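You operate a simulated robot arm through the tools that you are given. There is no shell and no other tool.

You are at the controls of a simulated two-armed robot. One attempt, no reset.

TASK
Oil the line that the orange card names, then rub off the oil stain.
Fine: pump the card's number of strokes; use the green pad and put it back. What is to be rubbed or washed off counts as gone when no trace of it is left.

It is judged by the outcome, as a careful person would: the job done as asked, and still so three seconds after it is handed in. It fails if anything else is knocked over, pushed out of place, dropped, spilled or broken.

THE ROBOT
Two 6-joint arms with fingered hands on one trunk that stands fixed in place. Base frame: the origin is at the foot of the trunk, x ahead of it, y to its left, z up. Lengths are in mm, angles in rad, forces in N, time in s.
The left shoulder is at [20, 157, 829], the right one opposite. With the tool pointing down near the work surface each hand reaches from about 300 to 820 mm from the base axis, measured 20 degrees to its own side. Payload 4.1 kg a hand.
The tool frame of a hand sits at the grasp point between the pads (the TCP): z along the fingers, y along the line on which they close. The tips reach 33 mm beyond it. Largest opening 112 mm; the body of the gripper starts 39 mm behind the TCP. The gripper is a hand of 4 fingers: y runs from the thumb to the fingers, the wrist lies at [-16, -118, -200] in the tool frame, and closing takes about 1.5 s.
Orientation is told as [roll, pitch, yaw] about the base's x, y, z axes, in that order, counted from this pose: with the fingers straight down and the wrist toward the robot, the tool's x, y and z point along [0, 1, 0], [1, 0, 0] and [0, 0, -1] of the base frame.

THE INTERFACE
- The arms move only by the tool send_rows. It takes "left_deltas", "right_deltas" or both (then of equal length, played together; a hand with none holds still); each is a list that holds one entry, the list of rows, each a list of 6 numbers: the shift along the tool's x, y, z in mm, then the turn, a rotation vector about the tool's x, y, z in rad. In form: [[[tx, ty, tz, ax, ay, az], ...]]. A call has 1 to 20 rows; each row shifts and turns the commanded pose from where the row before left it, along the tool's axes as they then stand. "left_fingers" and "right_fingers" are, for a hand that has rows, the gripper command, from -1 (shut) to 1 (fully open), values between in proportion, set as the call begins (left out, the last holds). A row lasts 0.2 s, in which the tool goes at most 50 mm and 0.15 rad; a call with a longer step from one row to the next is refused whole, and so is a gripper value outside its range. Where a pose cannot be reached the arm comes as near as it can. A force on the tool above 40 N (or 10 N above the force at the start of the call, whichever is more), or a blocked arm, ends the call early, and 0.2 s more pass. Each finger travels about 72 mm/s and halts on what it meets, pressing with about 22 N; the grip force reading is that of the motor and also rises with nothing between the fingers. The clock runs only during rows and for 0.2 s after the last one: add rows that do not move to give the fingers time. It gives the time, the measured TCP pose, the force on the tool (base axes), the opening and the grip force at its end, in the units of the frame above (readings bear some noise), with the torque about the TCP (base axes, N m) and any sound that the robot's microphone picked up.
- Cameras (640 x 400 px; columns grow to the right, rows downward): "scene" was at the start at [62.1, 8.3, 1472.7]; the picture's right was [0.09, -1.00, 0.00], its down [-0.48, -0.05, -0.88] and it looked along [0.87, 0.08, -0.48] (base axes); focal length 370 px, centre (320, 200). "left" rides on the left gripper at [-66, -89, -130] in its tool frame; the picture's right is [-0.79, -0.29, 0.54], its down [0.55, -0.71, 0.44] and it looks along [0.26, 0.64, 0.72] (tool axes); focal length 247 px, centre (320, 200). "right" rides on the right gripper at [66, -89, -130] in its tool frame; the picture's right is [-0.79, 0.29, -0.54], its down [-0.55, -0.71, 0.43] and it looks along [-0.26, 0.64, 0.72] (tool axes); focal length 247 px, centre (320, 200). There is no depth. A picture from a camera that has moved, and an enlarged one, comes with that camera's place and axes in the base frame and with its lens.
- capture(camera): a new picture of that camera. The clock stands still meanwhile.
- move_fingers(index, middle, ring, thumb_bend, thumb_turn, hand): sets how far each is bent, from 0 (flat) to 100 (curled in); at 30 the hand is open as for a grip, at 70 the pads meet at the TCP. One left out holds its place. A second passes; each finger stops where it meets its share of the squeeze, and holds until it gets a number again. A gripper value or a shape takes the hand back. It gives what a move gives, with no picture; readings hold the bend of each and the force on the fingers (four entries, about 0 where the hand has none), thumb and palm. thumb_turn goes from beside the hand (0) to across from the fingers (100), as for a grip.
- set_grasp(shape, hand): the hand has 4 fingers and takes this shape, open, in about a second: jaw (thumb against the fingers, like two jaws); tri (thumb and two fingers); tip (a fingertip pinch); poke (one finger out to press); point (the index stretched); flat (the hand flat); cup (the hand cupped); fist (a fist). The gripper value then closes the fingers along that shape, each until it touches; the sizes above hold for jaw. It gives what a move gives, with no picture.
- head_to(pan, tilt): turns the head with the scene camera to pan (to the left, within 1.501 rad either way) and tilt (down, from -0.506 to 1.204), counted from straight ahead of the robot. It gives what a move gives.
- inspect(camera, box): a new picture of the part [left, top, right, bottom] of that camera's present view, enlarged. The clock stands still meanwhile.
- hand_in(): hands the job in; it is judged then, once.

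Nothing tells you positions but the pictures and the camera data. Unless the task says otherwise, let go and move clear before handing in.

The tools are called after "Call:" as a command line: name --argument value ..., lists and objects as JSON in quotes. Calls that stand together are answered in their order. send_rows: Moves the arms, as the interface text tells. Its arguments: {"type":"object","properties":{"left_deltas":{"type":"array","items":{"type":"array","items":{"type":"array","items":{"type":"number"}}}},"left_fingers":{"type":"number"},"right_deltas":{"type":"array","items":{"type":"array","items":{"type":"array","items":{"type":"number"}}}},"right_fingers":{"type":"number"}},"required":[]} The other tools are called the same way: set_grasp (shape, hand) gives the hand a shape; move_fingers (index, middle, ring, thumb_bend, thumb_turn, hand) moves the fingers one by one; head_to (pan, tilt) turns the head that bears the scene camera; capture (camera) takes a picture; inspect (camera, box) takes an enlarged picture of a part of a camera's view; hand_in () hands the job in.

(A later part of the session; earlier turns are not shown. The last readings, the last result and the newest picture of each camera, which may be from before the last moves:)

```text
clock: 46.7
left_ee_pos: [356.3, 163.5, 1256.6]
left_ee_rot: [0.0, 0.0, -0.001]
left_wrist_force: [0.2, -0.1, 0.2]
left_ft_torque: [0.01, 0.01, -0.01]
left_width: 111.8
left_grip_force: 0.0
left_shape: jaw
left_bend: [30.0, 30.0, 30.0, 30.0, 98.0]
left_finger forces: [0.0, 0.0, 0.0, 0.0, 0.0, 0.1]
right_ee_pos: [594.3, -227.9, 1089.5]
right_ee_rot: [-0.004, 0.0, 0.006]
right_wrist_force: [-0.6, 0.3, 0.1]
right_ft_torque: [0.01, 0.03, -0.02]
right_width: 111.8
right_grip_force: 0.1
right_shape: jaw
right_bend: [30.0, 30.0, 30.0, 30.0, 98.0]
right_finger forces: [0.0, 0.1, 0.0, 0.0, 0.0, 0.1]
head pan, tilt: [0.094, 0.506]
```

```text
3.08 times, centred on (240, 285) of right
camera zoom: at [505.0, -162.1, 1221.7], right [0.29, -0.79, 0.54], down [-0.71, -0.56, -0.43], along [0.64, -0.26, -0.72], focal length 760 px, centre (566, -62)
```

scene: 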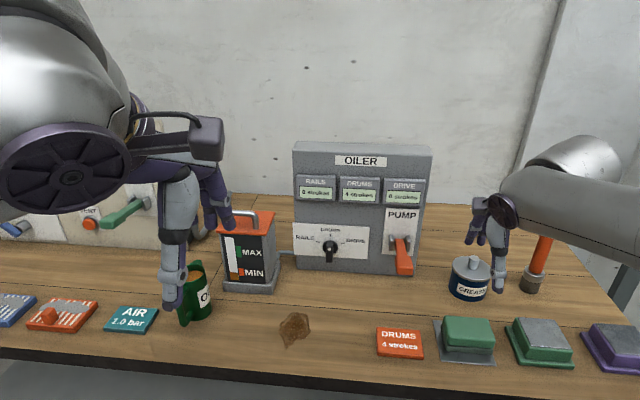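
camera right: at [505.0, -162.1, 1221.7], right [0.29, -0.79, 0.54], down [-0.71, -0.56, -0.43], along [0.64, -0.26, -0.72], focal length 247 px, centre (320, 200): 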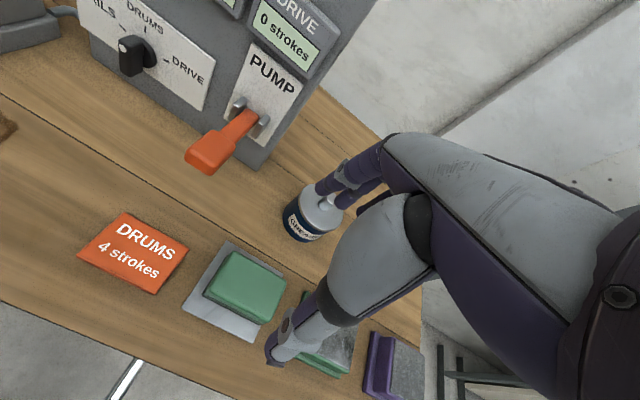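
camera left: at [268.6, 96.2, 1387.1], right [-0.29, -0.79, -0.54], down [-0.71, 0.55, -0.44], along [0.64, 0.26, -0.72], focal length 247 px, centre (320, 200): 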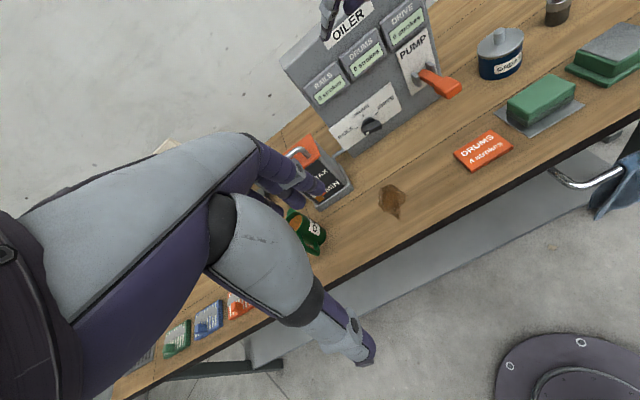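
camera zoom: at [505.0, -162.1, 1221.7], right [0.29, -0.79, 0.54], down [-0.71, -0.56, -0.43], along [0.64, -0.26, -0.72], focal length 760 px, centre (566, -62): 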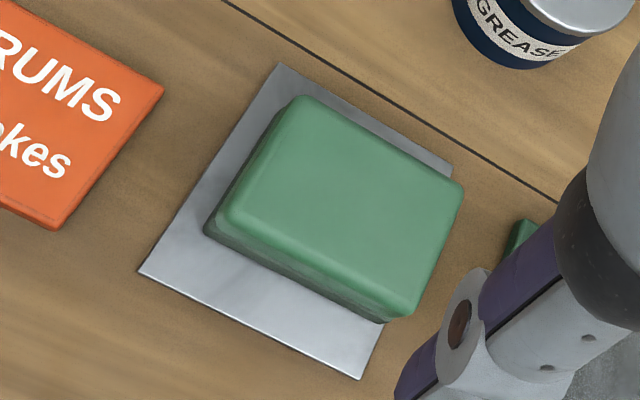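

Estimates put the pad centre near (598, −233) with top around 902–913. Descend partway (tips still above the pad) and check alignment.

Call:
send_rows --right_deltas '[[[-1.2, 1, 30, 0, 0, 0], [-1.2, 1, 30, 0, 0, 0], [-1.2, 1, 30, 0, 0, 0], [-1.2, 1, 30, 0, 0, 0], [0, 0, 0, 0, 0, 0]]]'

Call:
capture --camera "right"

Call:
inspect --camera "scene" --box '[400, 220, 600, 380]'

Call:
inspect --camera "left" --box '[460, 0, 640, 130]'

```text
clock: 47.9
left_ee_pos: [357.4, 161.8, 1256.4]
left_ee_rot: [0.0, 0.0, 0.0]
left_wrist_force: [-0.4, -0.4, -0.2]
left_ft_torque: [-0.01, 0.0, -0.03]
left_width: 111.6
left_grip_force: 0.0
left_shape: jaw
left_bend: [30.0, 30.0, 30.0, 30.0, 98.0]
left_finger forces: [0.0, 0.0, 0.0, 0.1, 0.0, 0.0]
right_ee_pos: [599.8, -234.2, 971.1]
right_ee_rot: [-0.004, 0.0, 0.006]
right_wrist_force: [-0.3, 0.0, 0.4]
right_ft_torque: [-0.01, -0.02, 0.04]
right_width: 111.5
right_grip_force: 0.1
right_shape: jaw
right_bend: [30.0, 30.0, 30.0, 30.0, 98.0]
right_finger forces: [0.1, 0.0, 0.0, 0.0, 0.0, 0.0]
head pan, tilt: [0.094, 0.506]
```

```text
taken
camera right: at [510.4, -167.3, 1102.6], right [0.29, -0.79, 0.54], down [-0.71, -0.56, -0.43], along [0.64, -0.26, -0.72], focal length 247 px, centre (320, 200)
```

right: 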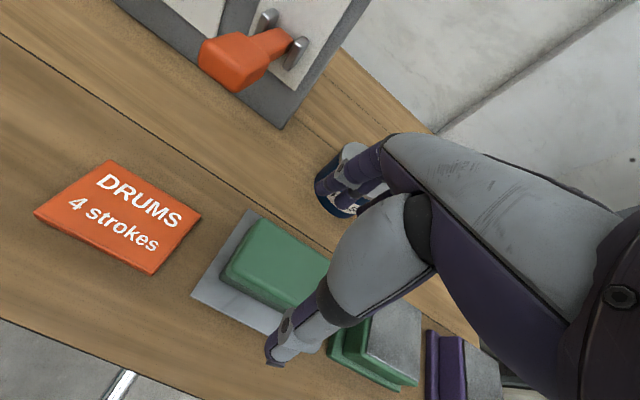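

```text
2.50 times, centred on (500, 300) of scene
camera zoom: at [62.0, 8.3, 1472.7], right [0.09, -1.0, 0.0], down [-0.48, -0.05, -0.88], along [0.87, 0.08, -0.48], focal length 926 px, centre (-130, -50)
```

zoom: 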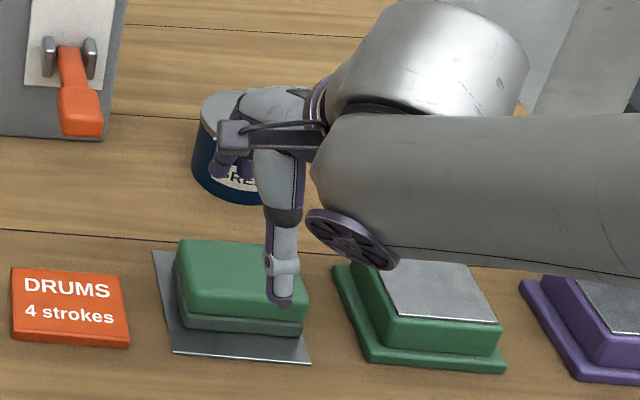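

```text
3.08 times, centred on (550, 65) of left
camera zoom: at [268.5, 96.2, 1387.1], right [-0.29, -0.79, -0.54], down [-0.71, 0.55, -0.44], along [0.64, 0.26, -0.72], focal length 760 px, centre (-388, 615)
```

zoom: 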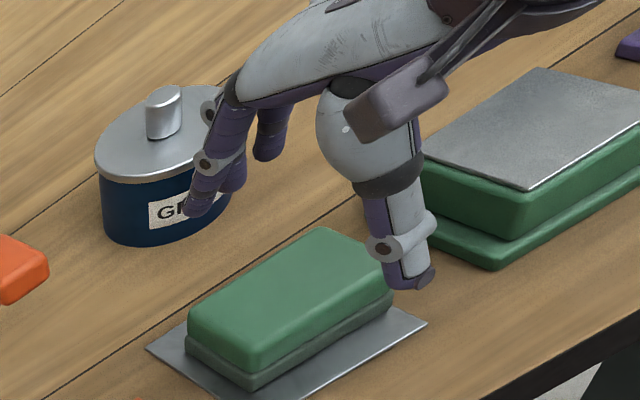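

Alignment looks right and the grease pot (near edge x≈702) is clear of the fingers. Descend further in steps with force watch.

Call:
send_rows --right_deltas '[[[0, 0, 10, 0, 0, 0], [0, 0, 10, 0, 0, 0], [0, 0, 10, 0, 0, 0], [0, 0, 0, 0, 0, 0]]]'

Call:
inspect --camera "scene" --box '[400, 220, 600, 380]'

Call:
inspect --camera "left" --box '[460, 0, 640, 130]'

Call:
inspect --camera "right" --box '[180, 150, 400, 380]'

```text
clock: 48.9
left_ee_pos: [356.8, 161.2, 1255.7]
left_ee_rot: [-0.003, -0.001, -0.001]
left_wrist_force: [0.1, 0.8, -0.2]
left_ft_torque: [0.01, -0.01, 0.0]
left_width: 111.8
left_grip_force: 0.0
left_shape: jaw
left_bend: [30.0, 30.0, 30.0, 30.0, 98.0]
left_finger forces: [0.1, 0.0, 0.0, 0.1, 0.0, 0.0]
right_ee_pos: [598.6, -234.7, 941.7]
right_ee_rot: [-0.004, 0.0, 0.004]
right_wrist_force: [-0.3, -0.1, -0.1]
right_ft_torque: [-0.02, 0.01, 0.02]
right_width: 111.7
right_grip_force: 0.1
right_shape: jaw
right_bend: [30.0, 30.0, 30.0, 30.0, 98.0]
right_finger forces: [0.1, 0.1, 0.1, 0.0, 0.0, 0.1]
head pan, tilt: [0.094, 0.506]
```

```text
2.50 times, centred on (500, 300) of scene
camera zoom: at [62.0, 8.3, 1472.7], right [0.09, -1.0, 0.0], down [-0.48, -0.05, -0.88], along [0.87, 0.08, -0.48], focal length 926 px, centre (-130, -50)
```

zoom: 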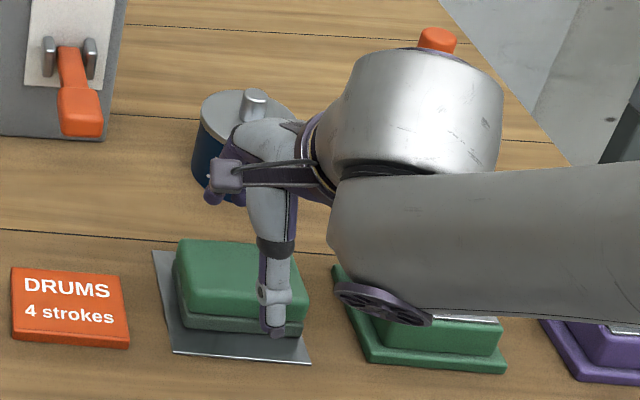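

```text
3.08 times, centred on (550, 65) of left
camera zoom: at [268.6, 96.2, 1387.1], right [-0.29, -0.79, -0.54], down [-0.71, 0.55, -0.44], along [0.64, 0.26, -0.72], focal length 760 px, centre (-388, 615)
```

zoom: 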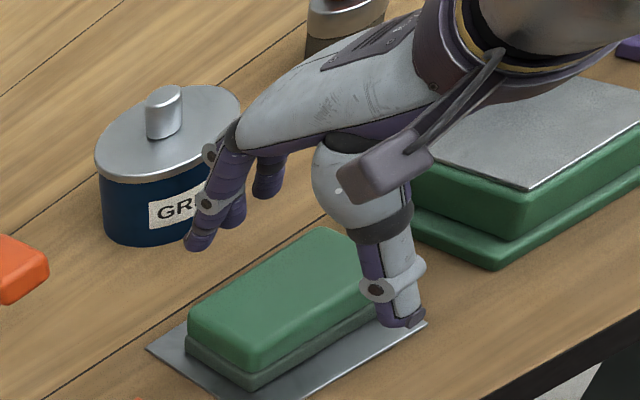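

```text
1.74 times, centred on (290, 265) of right
camera zoom: at [509.7, -168.1, 1073.6], right [0.29, -0.79, 0.54], down [-0.71, -0.56, -0.43], along [0.64, -0.26, -0.72], focal length 430 px, centre (372, 87)
```

zoom: 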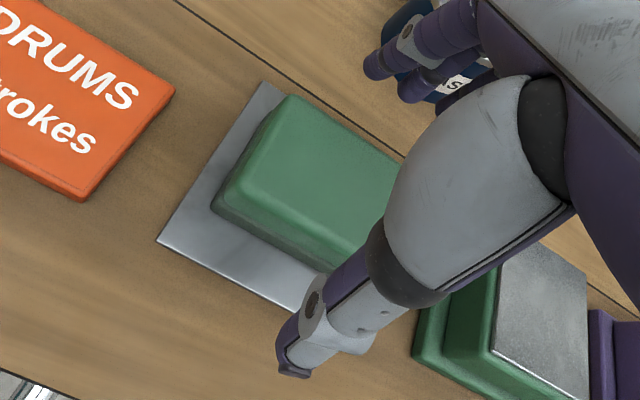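

Thumb and fingers straddle the pad cleanly. Continue down about 28 mm with force watch.

Call:
send_rows --right_deltas '[[[0, 0, 7, 0, 0, 0], [0, 0, 7, 0, 0, 0], [0, 0, 7, 0, 0, 0], [0, 0, 7, 0, 0, 0], [0, 0, 0, 0, 0, 0]]]'

Call:
inspect --camera "scene" --box '[400, 220, 600, 380]'

Call:
inspect --camera "left" --box '[460, 0, 640, 130]'

```text
clock: 50.1
left_ee_pos: [357.9, 163.1, 1256.9]
left_ee_rot: [0.0, -0.002, 0.001]
left_wrist_force: [-0.2, 0.0, 0.1]
left_ft_torque: [0.01, 0.04, 0.0]
left_width: 111.8
left_grip_force: 0.1
left_shape: jaw
left_bend: [30.0, 30.0, 30.0, 30.0, 98.0]
left_finger forces: [0.0, 0.0, 0.0, 0.1, 0.0, 0.0]
right_ee_pos: [597.6, -236.2, 912.8]
right_ee_rot: [-0.004, 0.0, 0.006]
right_wrist_force: [-0.3, 0.3, 1.3]
right_ft_torque: [0.0, -0.02, 0.02]
right_width: 111.9
right_grip_force: 0.1
right_shape: jaw
right_bend: [30.0, 30.0, 30.0, 30.0, 98.0]
right_finger forces: [0.0, 0.0, 0.1, 0.0, 0.1, 0.0]
head pan, tilt: [0.094, 0.506]
```

```text
2.50 times, centred on (500, 300) of scene
camera zoom: at [62.0, 8.3, 1472.7], right [0.09, -1.0, 0.0], down [-0.48, -0.05, -0.88], along [0.87, 0.08, -0.48], focal length 926 px, centre (-130, -50)
```

zoom: 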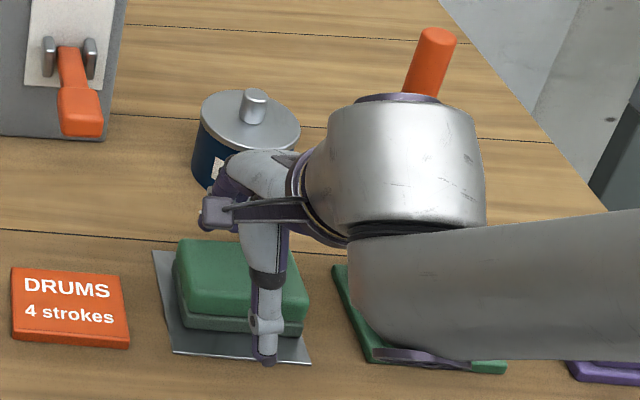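

```text
3.08 times, centred on (550, 65) of left
camera zoom: at [268.6, 96.2, 1387.1], right [-0.29, -0.79, -0.54], down [-0.71, 0.55, -0.44], along [0.64, 0.26, -0.72], focal length 760 px, centre (-388, 615)
```

zoom: 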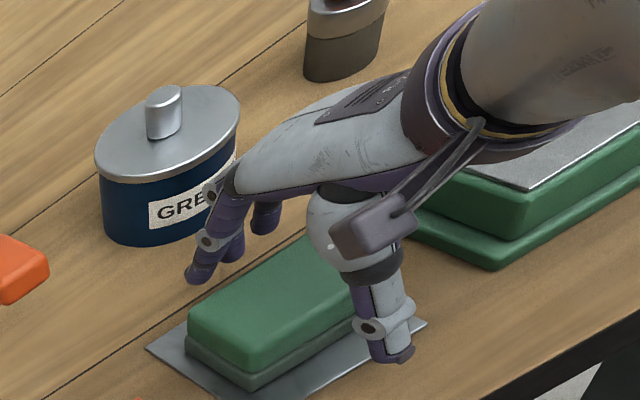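

Fingers are at a good height. Closing on the pad now.

Call:
send_rows --right_deltas '[[[0, 0, 0, 0, 0, 0], [0, 0, 0, 0, 0, 0], [0, 0, 0, 0, 0, 0], [0, 0, 0, 0, 0, 0], [0, 0, 0, 0, 0, 0], [0, 0, 0, 0, 0, 0], [0, 0, 0, 0, 0, 0], [0, 0, 0, 0, 0, 0]]]' --right_fingers -1

Call:
inspect --camera "scene" --box '[400, 220, 600, 380]'

Call:
inspect --camera "left" --box '[460, 0, 640, 130]'

Call:
inspect --camera "right" --box '[180, 150, 400, 380]'

```text
clock: 51.9
left_ee_pos: [357.1, 162.2, 1257.3]
left_ee_rot: [0.0, 0.0, 0.0]
left_wrist_force: [0.9, -0.2, 0.1]
left_ft_torque: [-0.03, -0.02, 0.01]
left_width: 111.8
left_grip_force: 0.1
left_shape: jaw
left_bend: [30.0, 30.0, 30.0, 30.0, 98.0]
left_finger forces: [0.0, 0.1, 0.0, 0.0, 0.0, 0.1]
right_ee_pos: [598.1, -234.1, 913.0]
right_ee_rot: [-0.005, 0.0, 0.005]
right_wrist_force: [-0.4, -0.2, 0.5]
right_ft_torque: [-0.08, -0.02, 0.0]
right_width: 54.3
right_grip_force: 21.6
right_shape: jaw
right_bend: [76.0, 47.0, 44.0, 69.0, 100.0]
right_finger forces: [11.0, 6.2, 2.5, 0.0, 20.0, 0.0]
head pan, tilt: [0.094, 0.506]
```

```text
2.50 times, centred on (500, 300) of scene
camera zoom: at [62.1, 8.3, 1472.7], right [0.09, -1.0, 0.0], down [-0.48, -0.05, -0.88], along [0.87, 0.08, -0.48], focal length 926 px, centre (-130, -50)
```

zoom: 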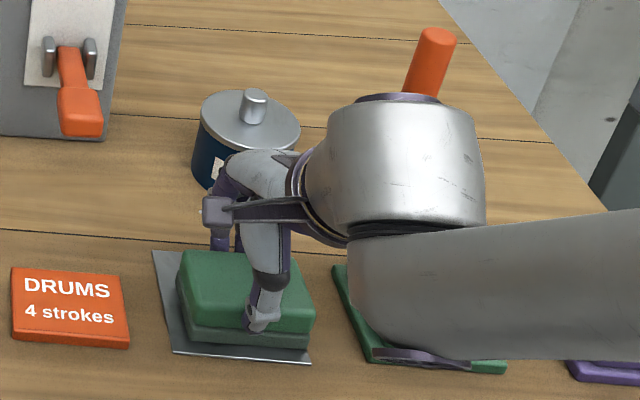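

```text
3.08 times, centred on (550, 65) of left
camera zoom: at [268.6, 96.2, 1387.1], right [-0.29, -0.79, -0.54], down [-0.71, 0.55, -0.44], along [0.64, 0.26, -0.72], focal length 760 px, centre (-388, 615)
```

zoom: 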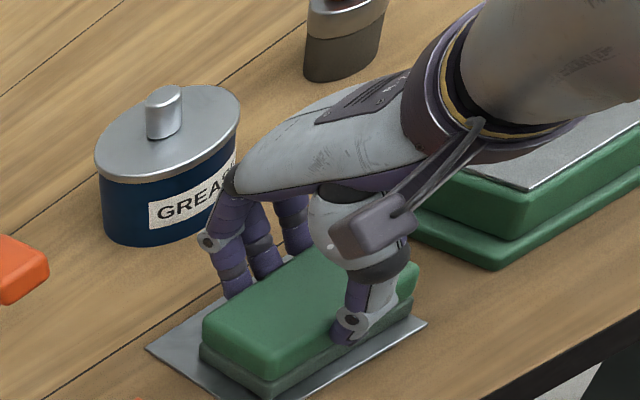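

```text
1.74 times, centred on (290, 265) of right
camera zoom: at [509.0, -168.4, 1044.4], right [0.29, -0.79, 0.54], down [-0.71, -0.56, -0.43], along [0.64, -0.26, -0.72], focal length 430 px, centre (372, 87)
```

zoom: 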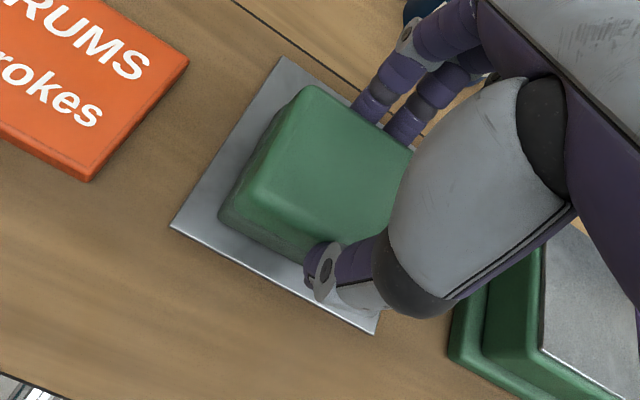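

The pad is gripped at 54 mm width with good forces (it shifted a few mm on the plate, which I'll correct when returning it). Lift gently.

Call:
send_rows --right_deltas '[[[0, 0, -8, 0, 0, 0], [0, 0, -12, 0, 0, 0], [0, 0, -20, 0, 0, 0], [0, 0, -20, 0, 0, 0], [0, 0, 0, 0, 0, 0]]]'

Call:
inspect --camera "scene" --box '[400, 220, 600, 380]'

Call:
inspect --camera "left" --box '[460, 0, 640, 130]'

Call:
capture --camera "right"

```text
clock: 53.1
left_ee_pos: [356.6, 162.7, 1256.1]
left_ee_rot: [-0.001, 0.001, 0.0]
left_wrist_force: [-0.4, -0.1, 0.2]
left_ft_torque: [0.03, 0.0, 0.0]
left_width: 111.8
left_grip_force: 0.1
left_shape: jaw
left_bend: [30.0, 30.0, 30.0, 30.0, 98.0]
left_finger forces: [0.1, 0.1, 0.0, 0.0, 0.1, 0.0]
right_ee_pos: [597.8, -235.0, 972.8]
right_ee_rot: [-0.004, 0.001, 0.004]
right_wrist_force: [-0.2, -0.2, -0.6]
right_ft_torque: [0.0, 0.0, 0.02]
right_width: 54.5
right_grip_force: 21.7
right_shape: jaw
right_bend: [76.0, 47.0, 44.0, 69.0, 100.0]
right_finger forces: [11.0, 6.3, 2.8, 0.0, 19.9, 0.0]
head pan, tilt: [0.094, 0.506]
```

```text
2.50 times, centred on (500, 300) of scene
camera zoom: at [62.1, 8.3, 1472.7], right [0.09, -1.0, 0.0], down [-0.48, -0.05, -0.88], along [0.87, 0.08, -0.48], focal length 926 px, centre (-130, -50)
```

zoom: 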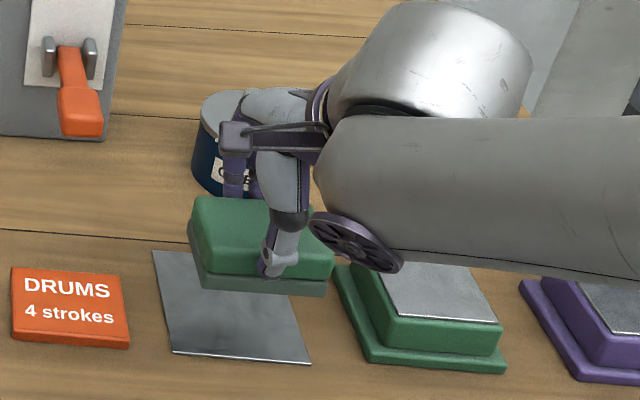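

```text
3.08 times, centred on (550, 65) of left
camera zoom: at [268.7, 96.1, 1387.1], right [-0.29, -0.79, -0.54], down [-0.71, 0.55, -0.44], along [0.64, 0.26, -0.72], focal length 760 px, centre (-388, 615)
```

zoom: 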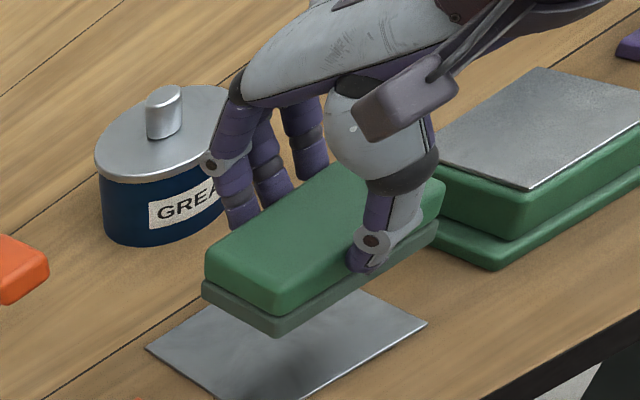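

```text
taken
camera right: at [507.8, -167.7, 1103.5], right [0.29, -0.79, 0.54], down [-0.71, -0.56, -0.43], along [0.64, -0.26, -0.72], focal length 247 px, centre (320, 200)
```

right: 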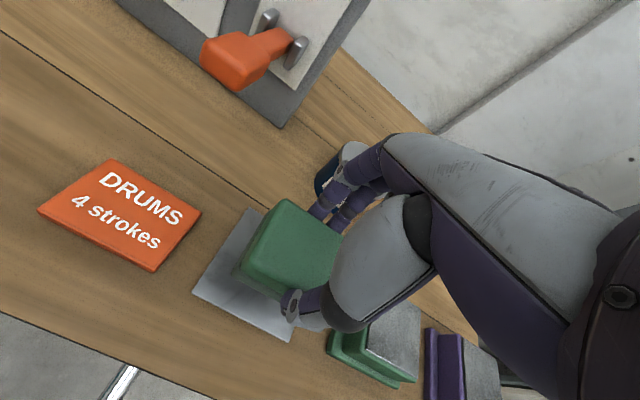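

The pad is held level and the plate stayed put. I'll lift higher (well above the lever), while moving the left arm aside to the left, then carry the pad to the stain.

Call:
send_rows --right_deltas '[[[0, -8, -25, 0, 0, 0], [0, -8, -25, 0, 0, 0], [0, -8, -25, 0, 0, 0], [0, -8, -25, 0, 0, 0], [0, -8, -20, 0, 0, 0], [0, 0, 0, 0, 0, 0]]]' --left_deltas '[[[30, 0, 0, 0, 0, 0], [30, 0, 0, 0, 0, 0], [30, 0, 0, 0, 0, 0], [30, 0, 0, 0, 0, 0], [30, 0, 0, 0, 0, 0], [0, 0, 0, 0, 0, 0]]]'

Call:
capture --camera "scene"

```text
clock: 54.5
left_ee_pos: [359.0, 314.6, 1255.4]
left_ee_rot: [-0.001, 0.001, 0.001]
left_wrist_force: [1.3, 0.1, -0.1]
left_ft_torque: [0.02, 0.02, 0.02]
left_width: 111.8
left_grip_force: 0.1
left_shape: jaw
left_bend: [30.0, 30.0, 30.0, 30.0, 98.0]
left_finger forces: [0.0, 0.0, 0.0, 0.0, 0.0, 0.0]
right_ee_pos: [556.0, -236.4, 1093.4]
right_ee_rot: [-0.003, 0.0, 0.004]
right_wrist_force: [0.0, -0.2, -1.1]
right_ft_torque: [0.01, 0.03, -0.03]
right_width: 54.6
right_grip_force: 22.0
right_shape: jaw
right_bend: [76.0, 47.0, 44.0, 69.0, 100.0]
right_finger forces: [11.0, 6.3, 2.6, 0.0, 19.9, 0.1]
head pan, tilt: [0.094, 0.506]
```

```text
taken
```

scene: 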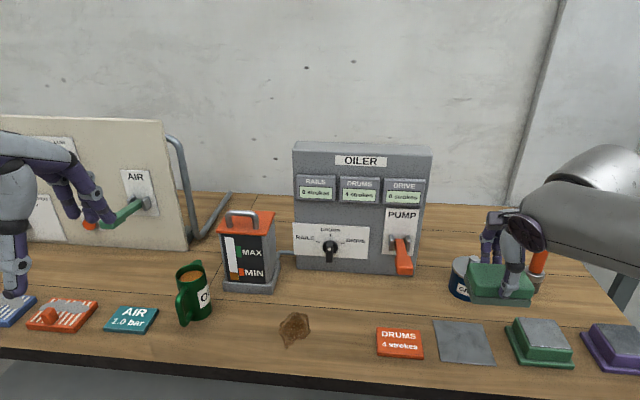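

Clear view now. Carrying the pad across high toward the stain.

Call:
send_rows --right_deltas '[[[32, 0, 0, 0, 0, 0], [32, 0, 0, 0, 0, 0], [32, 0, 0, 0, 0, 0], [32, 0, 0, 0, 0, 0], [32, 0, 0, 0, 0, 0], [32, 0, 0, 0, 0, 0], [32, 0, 0, 0, 0, 0], [32, 0, 0, 0, 0, 0], [32, 0, 0, 0, 0, 0], [32, 0, 0, 0, 0, 0], [32, 0, 0, 0, 0, 0], [0, 0, 0, 0, 0, 0]]]'

Call:
capture --camera "scene"

Call:
capture --camera "right"

Call:
capture --camera "left"

```text
clock: 57.1
left_ee_pos: [359.0, 312.8, 1255.6]
left_ee_rot: [0.001, -0.001, 0.0]
left_wrist_force: [-0.7, -0.8, 0.5]
left_ft_torque: [0.03, -0.01, -0.01]
left_width: 111.6
left_grip_force: 0.1
left_shape: jaw
left_bend: [30.0, 30.0, 30.0, 30.0, 98.0]
left_finger forces: [0.0, 0.0, 0.0, 0.0, 0.0, 0.0]
right_ee_pos: [553.9, 119.0, 1091.6]
right_ee_rot: [-0.002, 0.001, 0.005]
right_wrist_force: [0.1, 0.5, -0.3]
right_ft_torque: [0.03, 0.0, 0.02]
right_width: 54.3
right_grip_force: 21.5
right_shape: jaw
right_bend: [76.0, 47.0, 44.0, 69.0, 100.0]
right_finger forces: [11.0, 6.2, 2.7, 0.0, 19.9, 0.0]
head pan, tilt: [0.094, 0.506]
```

```text
taken
```

scene: 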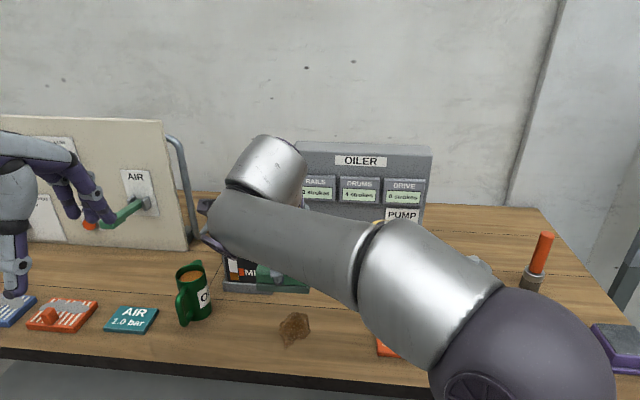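

```text
taken
camera right: at [464.6, 185.3, 1223.6], right [0.29, -0.79, 0.54], down [-0.71, -0.56, -0.43], along [0.64, -0.26, -0.72], focal length 247 px, centre (320, 200)
```

right: 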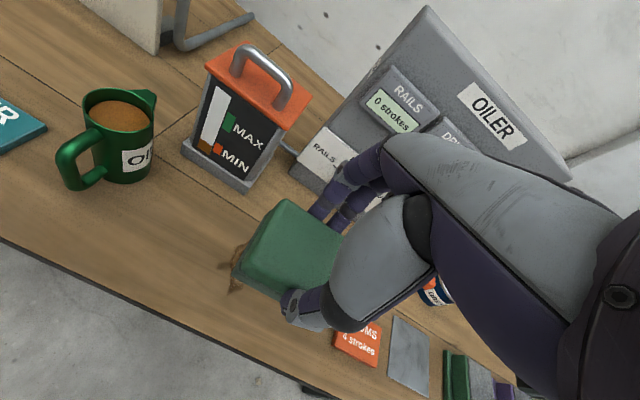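

```text
taken
camera left: at [270.1, 247.9, 1386.2], right [-0.29, -0.79, -0.54], down [-0.71, 0.55, -0.44], along [0.64, 0.26, -0.72], focal length 247 px, centre (320, 200)
```

left: 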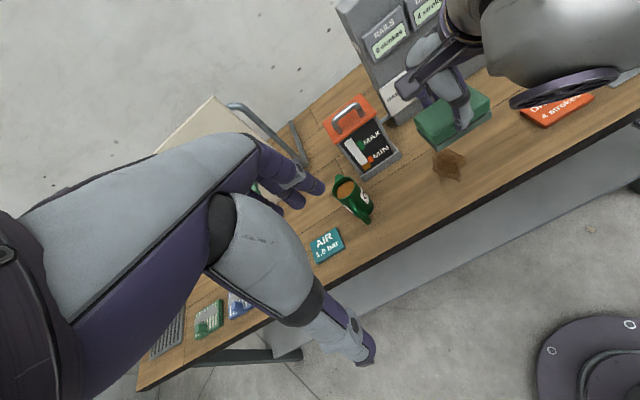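

The pad is behind the stain height-wise and clear. Moving it over the stain and lowering to just above.

Call:
send_rows --right_deltas '[[[-0.7, 14.5, 28, 0, 0, 0], [-0.7, 14.5, 28, 0, 0, 0], [-0.7, 14.5, 28, 0, 0, 0], [-0.7, 14.5, 28, 0, 0, 0], [0, 0, 28, 0, 0, 0], [0, 0, 0, 0, 0, 0]]]'

Call:
capture --camera "scene"

Call:
capture --camera "right"

Call:
inspect --camera "left" --box '[360, 50, 560, 220]'

```text
clock: 58.5
left_ee_pos: [358.2, 313.8, 1255.2]
left_ee_rot: [0.0, 0.0, -0.001]
left_wrist_force: [-1.1, 0.5, -0.3]
left_ft_torque: [-0.02, 0.04, 0.02]
left_width: 111.6
left_grip_force: 0.1
left_shape: jaw
left_bend: [30.0, 30.0, 30.0, 30.0, 98.0]
left_finger forces: [0.1, 0.1, 0.0, 0.0, 0.0, 0.0]
right_ee_pos: [613.3, 115.2, 951.5]
right_ee_rot: [-0.005, 0.001, 0.002]
right_wrist_force: [-0.4, -1.0, -0.5]
right_ft_torque: [0.03, 0.01, -0.01]
right_width: 54.4
right_grip_force: 22.0
right_shape: jaw
right_bend: [76.0, 47.0, 44.0, 69.0, 100.0]
right_finger forces: [11.0, 6.3, 2.6, 0.1, 19.7, 0.0]
head pan, tilt: [0.094, 0.506]
```

```text
taken
```

scene: 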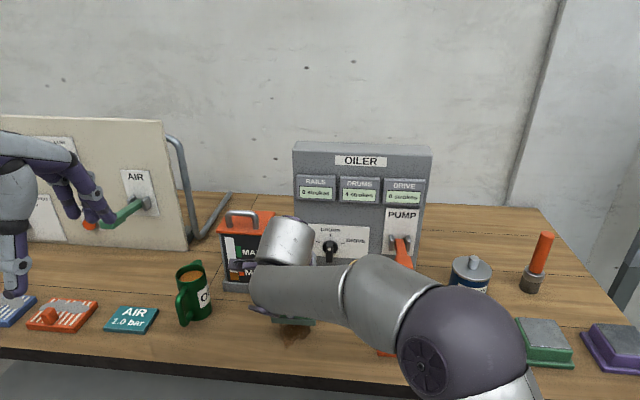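

```text
taken
camera right: at [524.2, 181.4, 1083.3], right [0.29, -0.79, 0.54], down [-0.71, -0.56, -0.43], along [0.64, -0.26, -0.72], focal length 247 px, centre (320, 200)
```

right: 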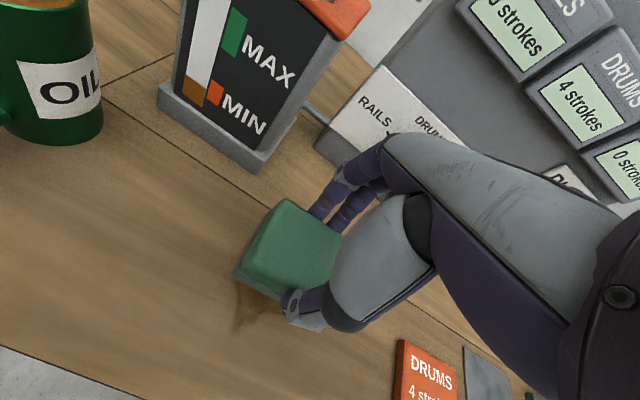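

```text
2.35 times, centred on (460, 135) of left
camera zoom: at [270.1, 248.0, 1386.2], right [-0.29, -0.79, -0.54], down [-0.71, 0.55, -0.44], along [0.64, 0.26, -0.72], focal length 581 px, centre (-9, 353)
```

zoom: 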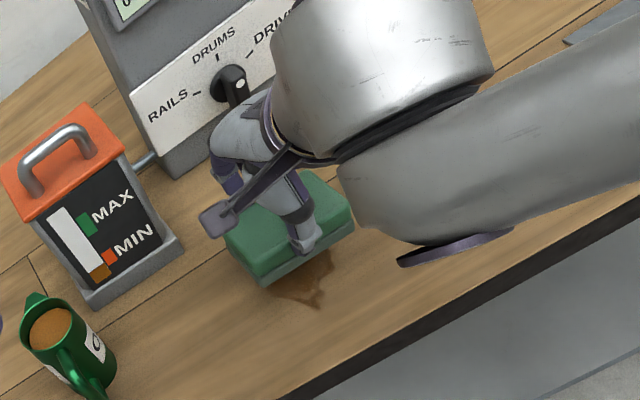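

The pad is over the stain, about 40 mm up. Lower softly until contact.

Call:
send_rows --right_deltas '[[[0, 0, 12, 0, 0, 0], [0, 0, 12, 0, 0, 0], [0, 0, 10, 0, 0, 0], [0, 0, 2, 0, 0, 0], [0, 0, 2, 0, 0, 0], [0, 0, 0, 0, 0, 0]]]'

```text
clock: 59.9
left_ee_pos: [358.9, 313.3, 1256.1]
left_ee_rot: [-0.002, 0.0, 0.0]
left_wrist_force: [-0.6, 0.1, 0.4]
left_ft_torque: [0.01, -0.05, 0.0]
left_width: 111.7
left_grip_force: 0.1
left_shape: jaw
left_bend: [30.0, 30.0, 30.0, 30.0, 98.0]
left_finger forces: [0.1, 0.1, 0.1, 0.1, 0.0, 0.1]
right_ee_pos: [612.7, 116.1, 914.8]
right_ee_rot: [-0.003, 0.001, 0.003]
right_wrist_force: [0.3, 0.0, -0.1]
right_ft_torque: [-0.02, -0.01, 0.0]
right_width: 54.3
right_grip_force: 22.6
right_shape: jaw
right_bend: [76.0, 47.0, 44.0, 69.0, 100.0]
right_finger forces: [11.0, 6.3, 2.6, 0.0, 19.8, 0.0]
head pan, tilt: [0.094, 0.506]
```

Not touching yet at 914.8. A few more millimetres down.

Call:
send_rows --right_deltas '[[[0, 0, 2, 0, 0, 0], [0, 0, 2, 0, 0, 0], [0, 0, 1, 0, 0, 0], [0, 0, 0, 0, 0, 0]]]'

```text
clock: 60.9
left_ee_pos: [358.9, 314.6, 1257.0]
left_ee_rot: [0.0, 0.001, -0.001]
left_wrist_force: [0.1, 0.9, 0.7]
left_ft_torque: [0.0, -0.03, 0.02]
left_width: 111.7
left_grip_force: 0.1
left_shape: jaw
left_bend: [30.0, 30.0, 30.0, 30.0, 98.0]
left_finger forces: [0.1, 0.0, 0.0, 0.0, 0.1, 0.0]
right_ee_pos: [613.9, 114.9, 910.3]
right_ee_rot: [-0.003, -0.001, 0.005]
right_wrist_force: [0.1, 0.0, 0.6]
right_ft_torque: [-0.01, 0.03, -0.03]
right_width: 54.0
right_grip_force: 22.2
right_shape: jaw
right_bend: [76.0, 47.0, 44.0, 69.0, 100.0]
right_finger forces: [11.2, 6.3, 2.8, 0.0, 19.9, 0.1]
head pan, tilt: [0.094, 0.506]
```

Call:
send_rows --right_deltas '[[[0, 0, 1.5, 0, 0, 0], [0, 0, 1.5, 0, 0, 0], [0, 0, 0, 0, 0, 0]]]'

Call:
inspect --camera "left" --box '[400, 90, 540, 210]'

Call:
inspect --camera "right" --box '[200, 170, 380, 350]'

```text
clock: 61.7
left_ee_pos: [358.3, 313.7, 1256.1]
left_ee_rot: [-0.002, -0.001, 0.0]
left_wrist_force: [0.6, 0.1, -0.8]
left_ft_torque: [-0.02, 0.01, 0.02]
left_width: 111.7
left_grip_force: 0.1
left_shape: jaw
left_bend: [30.0, 30.0, 30.0, 30.0, 98.0]
left_finger forces: [0.1, 0.1, 0.0, 0.0, 0.2, 0.0]
right_ee_pos: [613.1, 116.9, 907.3]
right_ee_rot: [-0.002, -0.003, 0.005]
right_wrist_force: [2.9, 0.8, 16.2]
right_ft_torque: [-0.06, -0.02, 0.05]
right_width: 54.6
right_grip_force: 22.1
right_shape: jaw
right_bend: [76.0, 47.0, 44.0, 69.0, 100.0]
right_finger forces: [12.5, 7.7, 3.4, 0.1, 21.4, 0.1]
head pan, tilt: [0.094, 0.506]
```

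```text
3.33 times, centred on (470, 150) of left
camera zoom: at [269.8, 247.9, 1386.3], right [-0.29, -0.79, -0.54], down [-0.71, 0.55, -0.44], along [0.64, 0.26, -0.72], focal length 823 px, centre (-180, 367)
```

zoom: 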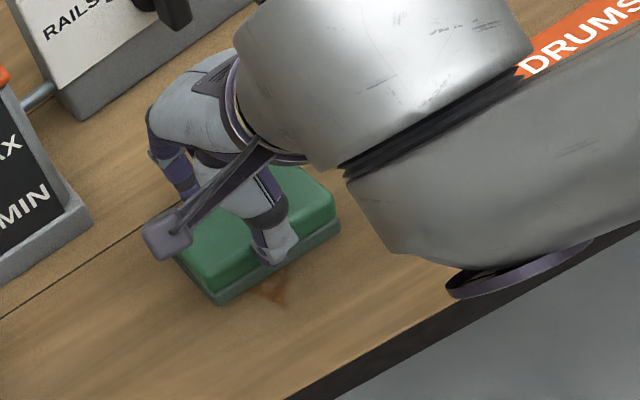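

```text
2.22 times, centred on (290, 260) of right
camera zoom: at [523.6, 181.7, 1039.9], right [0.29, -0.79, 0.54], down [-0.71, -0.56, -0.44], along [0.65, -0.26, -0.72], focal length 549 px, centre (387, 67)
```

zoom: 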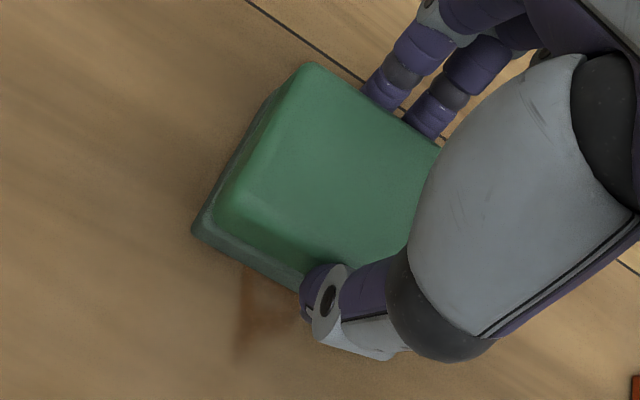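

Good contact at about 16 N. Rub along x, back over the tail and forward over the far side.

Call:
send_rows --right_deltas '[[[0, -9, 0, 0, 0, 0], [0, -9, 0, 0, 0, 0], [0, -9, 0, 0, 0, 0], [0, -9, 0, 0, 0, 0], [0, 9, 0, 0, 0, 0], [0, 9, 0, 0, 0, 0], [0, 9, 0, 0, 0, 0], [0, 9, 0, 0, 0, 0], [0, 9, 0, 0, 0, 0], [0, 9, 0, 0, 0, 0], [0, 9, 0, 0, 0, 0], [0, -9, 0, 0, 0, 0], [0, -9, 0, 0, 0, 0], [0, -9, 0, 0, 0, 0], [0, 0, 0, 0, 0, 0]]]'

Call:
inspect --camera "right" --box '[200, 170, 380, 350]'

Call:
inspect --camera "left" --box '[400, 90, 540, 210]'

```text
clock: 64.9
left_ee_pos: [358.5, 313.4, 1255.7]
left_ee_rot: [0.001, 0.0, 0.0]
left_wrist_force: [-0.5, -1.0, 0.1]
left_ft_torque: [0.0, 0.02, -0.05]
left_width: 111.7
left_grip_force: 0.0
left_shape: jaw
left_bend: [30.0, 30.0, 30.0, 30.0, 98.0]
left_finger forces: [0.0, 0.1, 0.0, 0.1, 0.0, 0.0]
right_ee_pos: [613.1, 114.8, 907.1]
right_ee_rot: [-0.001, -0.002, 0.003]
right_wrist_force: [8.5, -0.9, 22.6]
right_ft_torque: [-0.06, -0.28, -0.01]
right_width: 55.5
right_grip_force: 22.2
right_shape: jaw
right_bend: [76.0, 45.0, 43.0, 71.0, 100.0]
right_finger forces: [15.3, 9.5, 3.5, 0.0, 20.1, 0.0]
head pan, tilt: [0.094, 0.506]
```

```text
2.22 times, centred on (290, 260) of right
camera zoom: at [523.7, 181.7, 1038.5], right [0.29, -0.79, 0.54], down [-0.71, -0.56, -0.44], along [0.65, -0.26, -0.72], focal length 549 px, centre (387, 67)
```

zoom: 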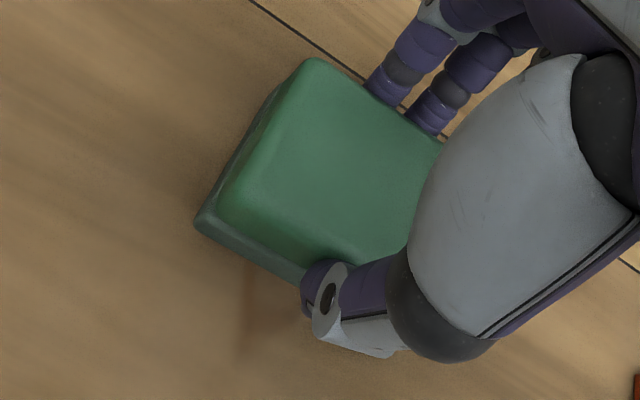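

```text
3.33 times, centred on (470, 150) of left
camera zoom: at [269.8, 247.8, 1386.3], right [-0.29, -0.79, -0.54], down [-0.71, 0.55, -0.44], along [0.64, 0.26, -0.72], focal length 823 px, centre (-180, 367)
```

zoom: 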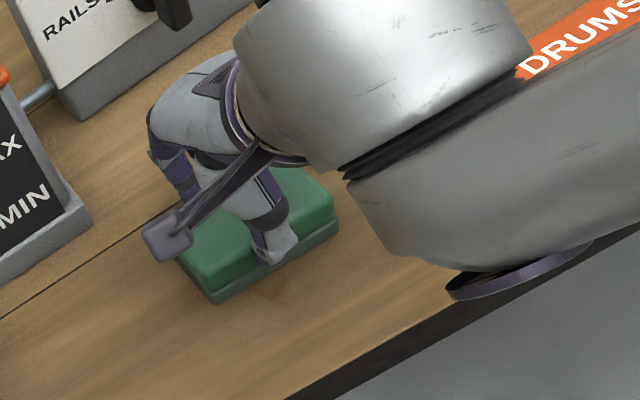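

The stain is fading. I ease the pressure slightly and continue with several passes, shifting sideways too.

Call:
send_rows --right_deltas '[[[0, -9, -0.7, 0, 0, 0], [0, -9, 0, 0, 0, 0], [0, -9, 0, 0, 0, 0], [0, -9, 0, 0, 0, 0], [0, -4, 0, 0, 0, 0], [-4, 8, 0, 0, 0, 0], [-4, 9, 0, 0, 0, 0], [-4, 9, 0, 0, 0, 0], [0, 9, 0, 0, 0, 0], [0, 9, 0, 0, 0, 0], [0, 9, 0, 0, 0, 0], [0, 9, 0, 0, 0, 0], [8, -4, 0, 0, 0, 0], [8, -9, 0, 0, 0, 0], [8, -9, 0, 0, 0, 0], [0, -9, 0, 0, 0, 0], [0, -9, 0, 0, 0, 0], [0, -9, 0, 0, 0, 0], [0, -9, 0, 0, 0, 0], [0, 0, 0, 0, 0, 0]]]'

Call:
inspect --camera "right" --box '[200, 170, 380, 350]'

Call:
inspect --camera "left" --box '[400, 90, 540, 210]'

```text
clock: 69.1
left_ee_pos: [358.6, 314.2, 1255.6]
left_ee_rot: [0.0, 0.0, -0.001]
left_wrist_force: [-1.3, 0.1, -0.2]
left_ft_torque: [-0.01, 0.03, 0.01]
left_width: 111.6
left_grip_force: 0.0
left_shape: jaw
left_bend: [30.0, 30.0, 30.0, 30.0, 98.0]
left_finger forces: [0.1, 0.0, 0.1, 0.0, 0.0, 0.0]
right_ee_pos: [577.0, 126.8, 906.0]
right_ee_rot: [-0.004, -0.003, 0.006]
right_wrist_force: [6.8, -0.6, 20.1]
right_ft_torque: [-0.04, -0.21, 0.03]
right_width: 55.2
right_grip_force: 21.9
right_shape: jaw
right_bend: [76.0, 46.0, 43.0, 71.0, 100.0]
right_finger forces: [14.7, 9.0, 3.4, 0.0, 20.2, 0.0]
head pan, tilt: [0.094, 0.506]
```

```text
2.22 times, centred on (290, 260) of right
camera zoom: at [487.4, 192.0, 1038.3], right [0.29, -0.79, 0.54], down [-0.71, -0.56, -0.43], along [0.65, -0.26, -0.72], focal length 549 px, centre (387, 67)
```

zoom: 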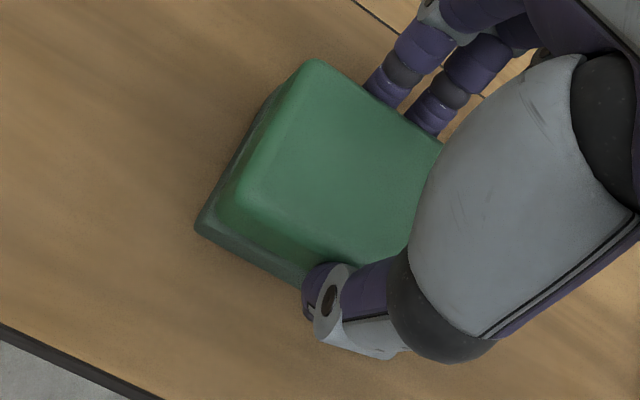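

```text
3.33 times, centred on (470, 150) of left
camera zoom: at [269.9, 247.9, 1386.3], right [-0.29, -0.79, -0.54], down [-0.71, 0.55, -0.44], along [0.64, 0.26, -0.72], focal length 823 px, centre (-180, 367)
```

zoom: 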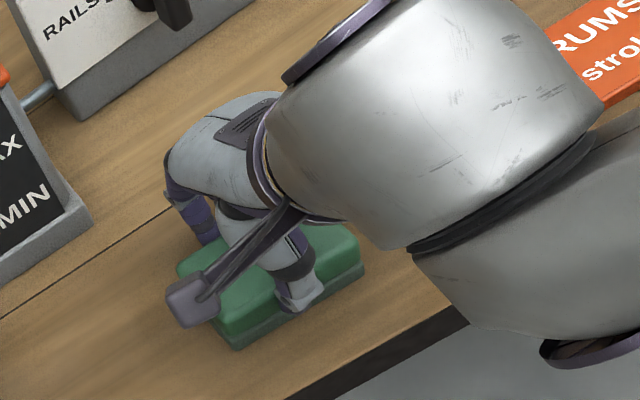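

No stain visible around the pad now. More passes over the full area to be thorough.

Call:
send_rows --right_deltas '[[[0, 9, 0, 0, 0, 0], [0, 9, 0, 0, 0, 0], [0, 9, 0, 0, 0, 0], [0, 9, 0, 0, 0, 0], [0, 9, 0, 0, 0, 0], [0, 9, 0, 0, 0, 0], [0, 9, 0, 0, 0, 0], [0, 9, 0, 0, 0, 0], [-8, -2, 0, 0, 0, 0], [-8, -9, 0, 0, 0, 0], [-8, -9, 0, 0, 0, 0], [0, -9, 0, 0, 0, 0], [0, -9, 0, 0, 0, 0], [0, -9, 0, 0, 0, 0], [0, -9, 0, 0, 0, 0], [0, -9, 0, 0, 0, 0], [0, -9, 0, 0, 0, 0], [0, 0, 0, 0, 0, 0]]]'

Call:
send_rows --right_deltas '[[[6, 9, 0, 0, 0, 0], [6, 9, 0, 0, 0, 0], [0, 9, 0, 0, 0, 0], [0, 9, 0, 0, 0, 0], [0, 9, 0, 0, 0, 0], [0, 9, 0, 0, 0, 0], [0, 9, 0, 0, 0, 0], [0, 9, 0, 0, 0, 0], [0, -9, 0, 0, 0, 0], [0, -9, 0, 0, 0, 0], [0, -9, 0, 0, 0, 0], [0, -9, 0, 0, 0, 0], [0, -9, 0, 0, 0, 0], [0, -9, 0, 0, 0, 0], [0, -9, 0, 0, 0, 0], [0, 9, 0, 0, 0, 0], [0, 9, 0, 0, 0, 0], [0, 9, 0, 0, 0, 0], [0, 0, 0, 0, 0, 0]]]'

```text
clock: 72.9
left_ee_pos: [359.2, 314.1, 1255.8]
left_ee_rot: [0.001, 0.001, -0.001]
left_wrist_force: [-0.7, 0.4, 0.0]
left_ft_torque: [-0.02, 0.0, 0.04]
left_width: 112.0
left_grip_force: 0.1
left_shape: jaw
left_bend: [30.0, 30.0, 30.0, 30.0, 98.0]
left_finger forces: [0.0, 0.0, 0.0, 0.0, 0.1, 0.0]
right_ee_pos: [574.0, 101.3, 908.0]
right_ee_rot: [-0.004, 0.0, 0.003]
right_wrist_force: [3.3, -1.0, 8.8]
right_ft_torque: [-0.01, -0.08, -0.03]
right_width: 54.9
right_grip_force: 22.0
right_shape: jaw
right_bend: [76.0, 46.0, 44.0, 70.0, 100.0]
right_finger forces: [13.3, 7.3, 3.0, 0.1, 21.0, 0.0]
head pan, tilt: [0.094, 0.506]
```

```text
clock: 76.9
left_ee_pos: [358.3, 313.7, 1256.0]
left_ee_rot: [0.0, 0.0, 0.0]
left_wrist_force: [0.4, 0.3, 0.1]
left_ft_torque: [0.0, 0.02, -0.04]
left_width: 111.6
left_grip_force: 0.0
left_shape: jaw
left_bend: [30.0, 30.0, 30.0, 30.0, 98.0]
left_finger forces: [0.1, 0.0, 0.1, 0.1, 0.1, 0.0]
right_ee_pos: [611.3, 116.6, 907.4]
right_ee_rot: [-0.003, 0.001, 0.004]
right_wrist_force: [-3.0, 0.0, 6.5]
right_ft_torque: [-0.01, 0.14, 0.01]
right_width: 54.3
right_grip_force: 21.7
right_shape: jaw
right_bend: [76.0, 47.0, 44.0, 70.0, 100.0]
right_finger forces: [11.5, 6.4, 2.8, 0.0, 23.2, 0.0]
head pan, tilt: [0.094, 0.506]
```

Contact force has eased to about 6 N. I'll lift the pad and move it back and up to inspect the spot.

Call:
send_rows --right_deltas '[[[0, 0, -15, 0, 0, 0], [0, -10, -30, 0, 0, 0], [0, -10, -30, 0, 0, 0], [0, -15, -30, 0, 0, 0], [0, -15, -30, 0, 0, 0], [0, 0, -30, 0, 0, 0], [-30, 0, 0, 0, 0, 0], [-30, 0, 0, 0, 0, 0], [-30, 0, 0, 0, 0, 0], [-30, 0, 0, 0, 0, 0], [-30, 0, 0, 0, 0, 0], [-30, 0, 0, 0, 0, 0], [0, 0, 0, 0, 0, 0]]]'

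Call:
capture --camera "scene"

Call:
inspect --camera "left" --box '[380, 90, 540, 230]'

Call:
inspect --camera "scene" --box '[240, 280, 340, 370]'

```text
clock: 79.7
left_ee_pos: [358.5, 314.4, 1255.2]
left_ee_rot: [-0.001, 0.0, -0.001]
left_wrist_force: [-0.5, -0.1, 0.6]
left_ft_torque: [-0.03, -0.01, 0.0]
left_width: 111.6
left_grip_force: 0.1
left_shape: jaw
left_bend: [30.0, 30.0, 30.0, 30.0, 98.0]
left_finger forces: [0.0, 0.0, 0.0, 0.0, 0.0, 0.0]
right_ee_pos: [560.4, -66.1, 1070.7]
right_ee_rot: [-0.004, -0.001, 0.006]
right_wrist_force: [0.9, 0.8, -0.1]
right_ft_torque: [0.01, 0.03, 0.01]
right_width: 54.3
right_grip_force: 22.1
right_shape: jaw
right_bend: [76.0, 47.0, 44.0, 70.0, 100.0]
right_finger forces: [11.9, 6.4, 2.9, 0.0, 21.2, 0.0]
head pan, tilt: [0.094, 0.506]
```

```text
taken
```

scene: 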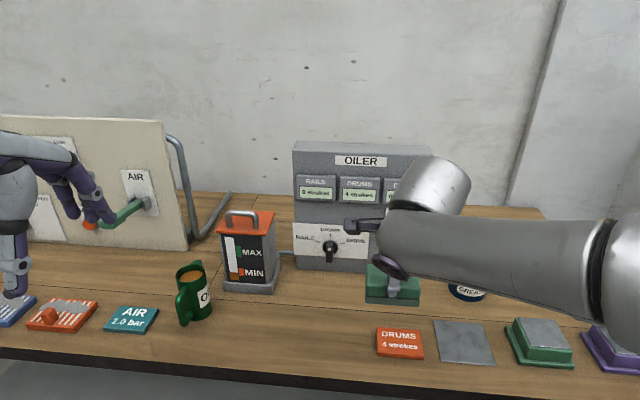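

```text
2.86 times, centred on (460, 160) of left
camera zoom: at [270.1, 248.0, 1386.2], right [-0.29, -0.79, -0.54], down [-0.71, 0.55, -0.44], along [0.64, 0.26, -0.72], focal length 706 px, centre (-80, 314)
```

zoom: 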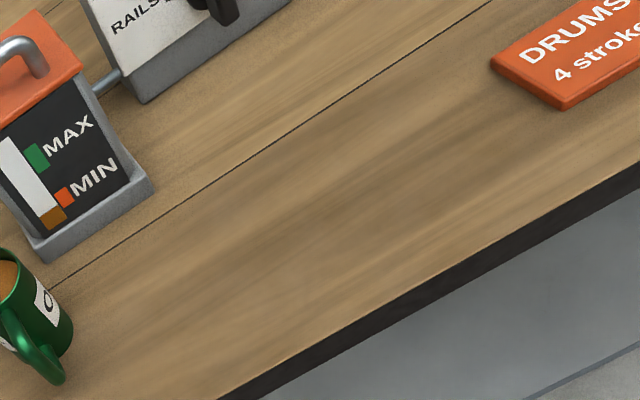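

```text
4.44 times, centred on (290, 325) of scene
camera zoom: at [62.1, 8.4, 1472.7], right [0.09, -1.0, 0.0], down [-0.48, -0.05, -0.88], along [0.87, 0.08, -0.48], focal length 1646 px, centre (453, -356)
```

zoom: 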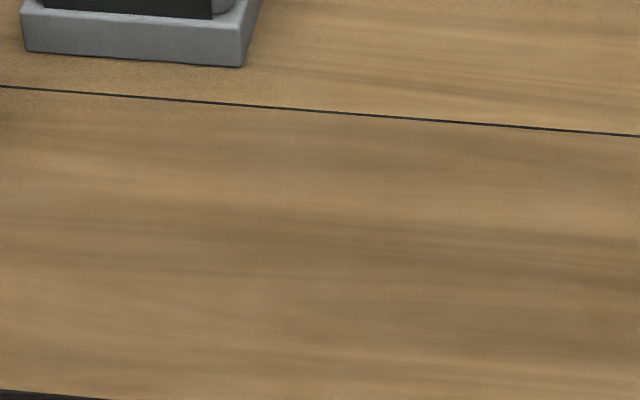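

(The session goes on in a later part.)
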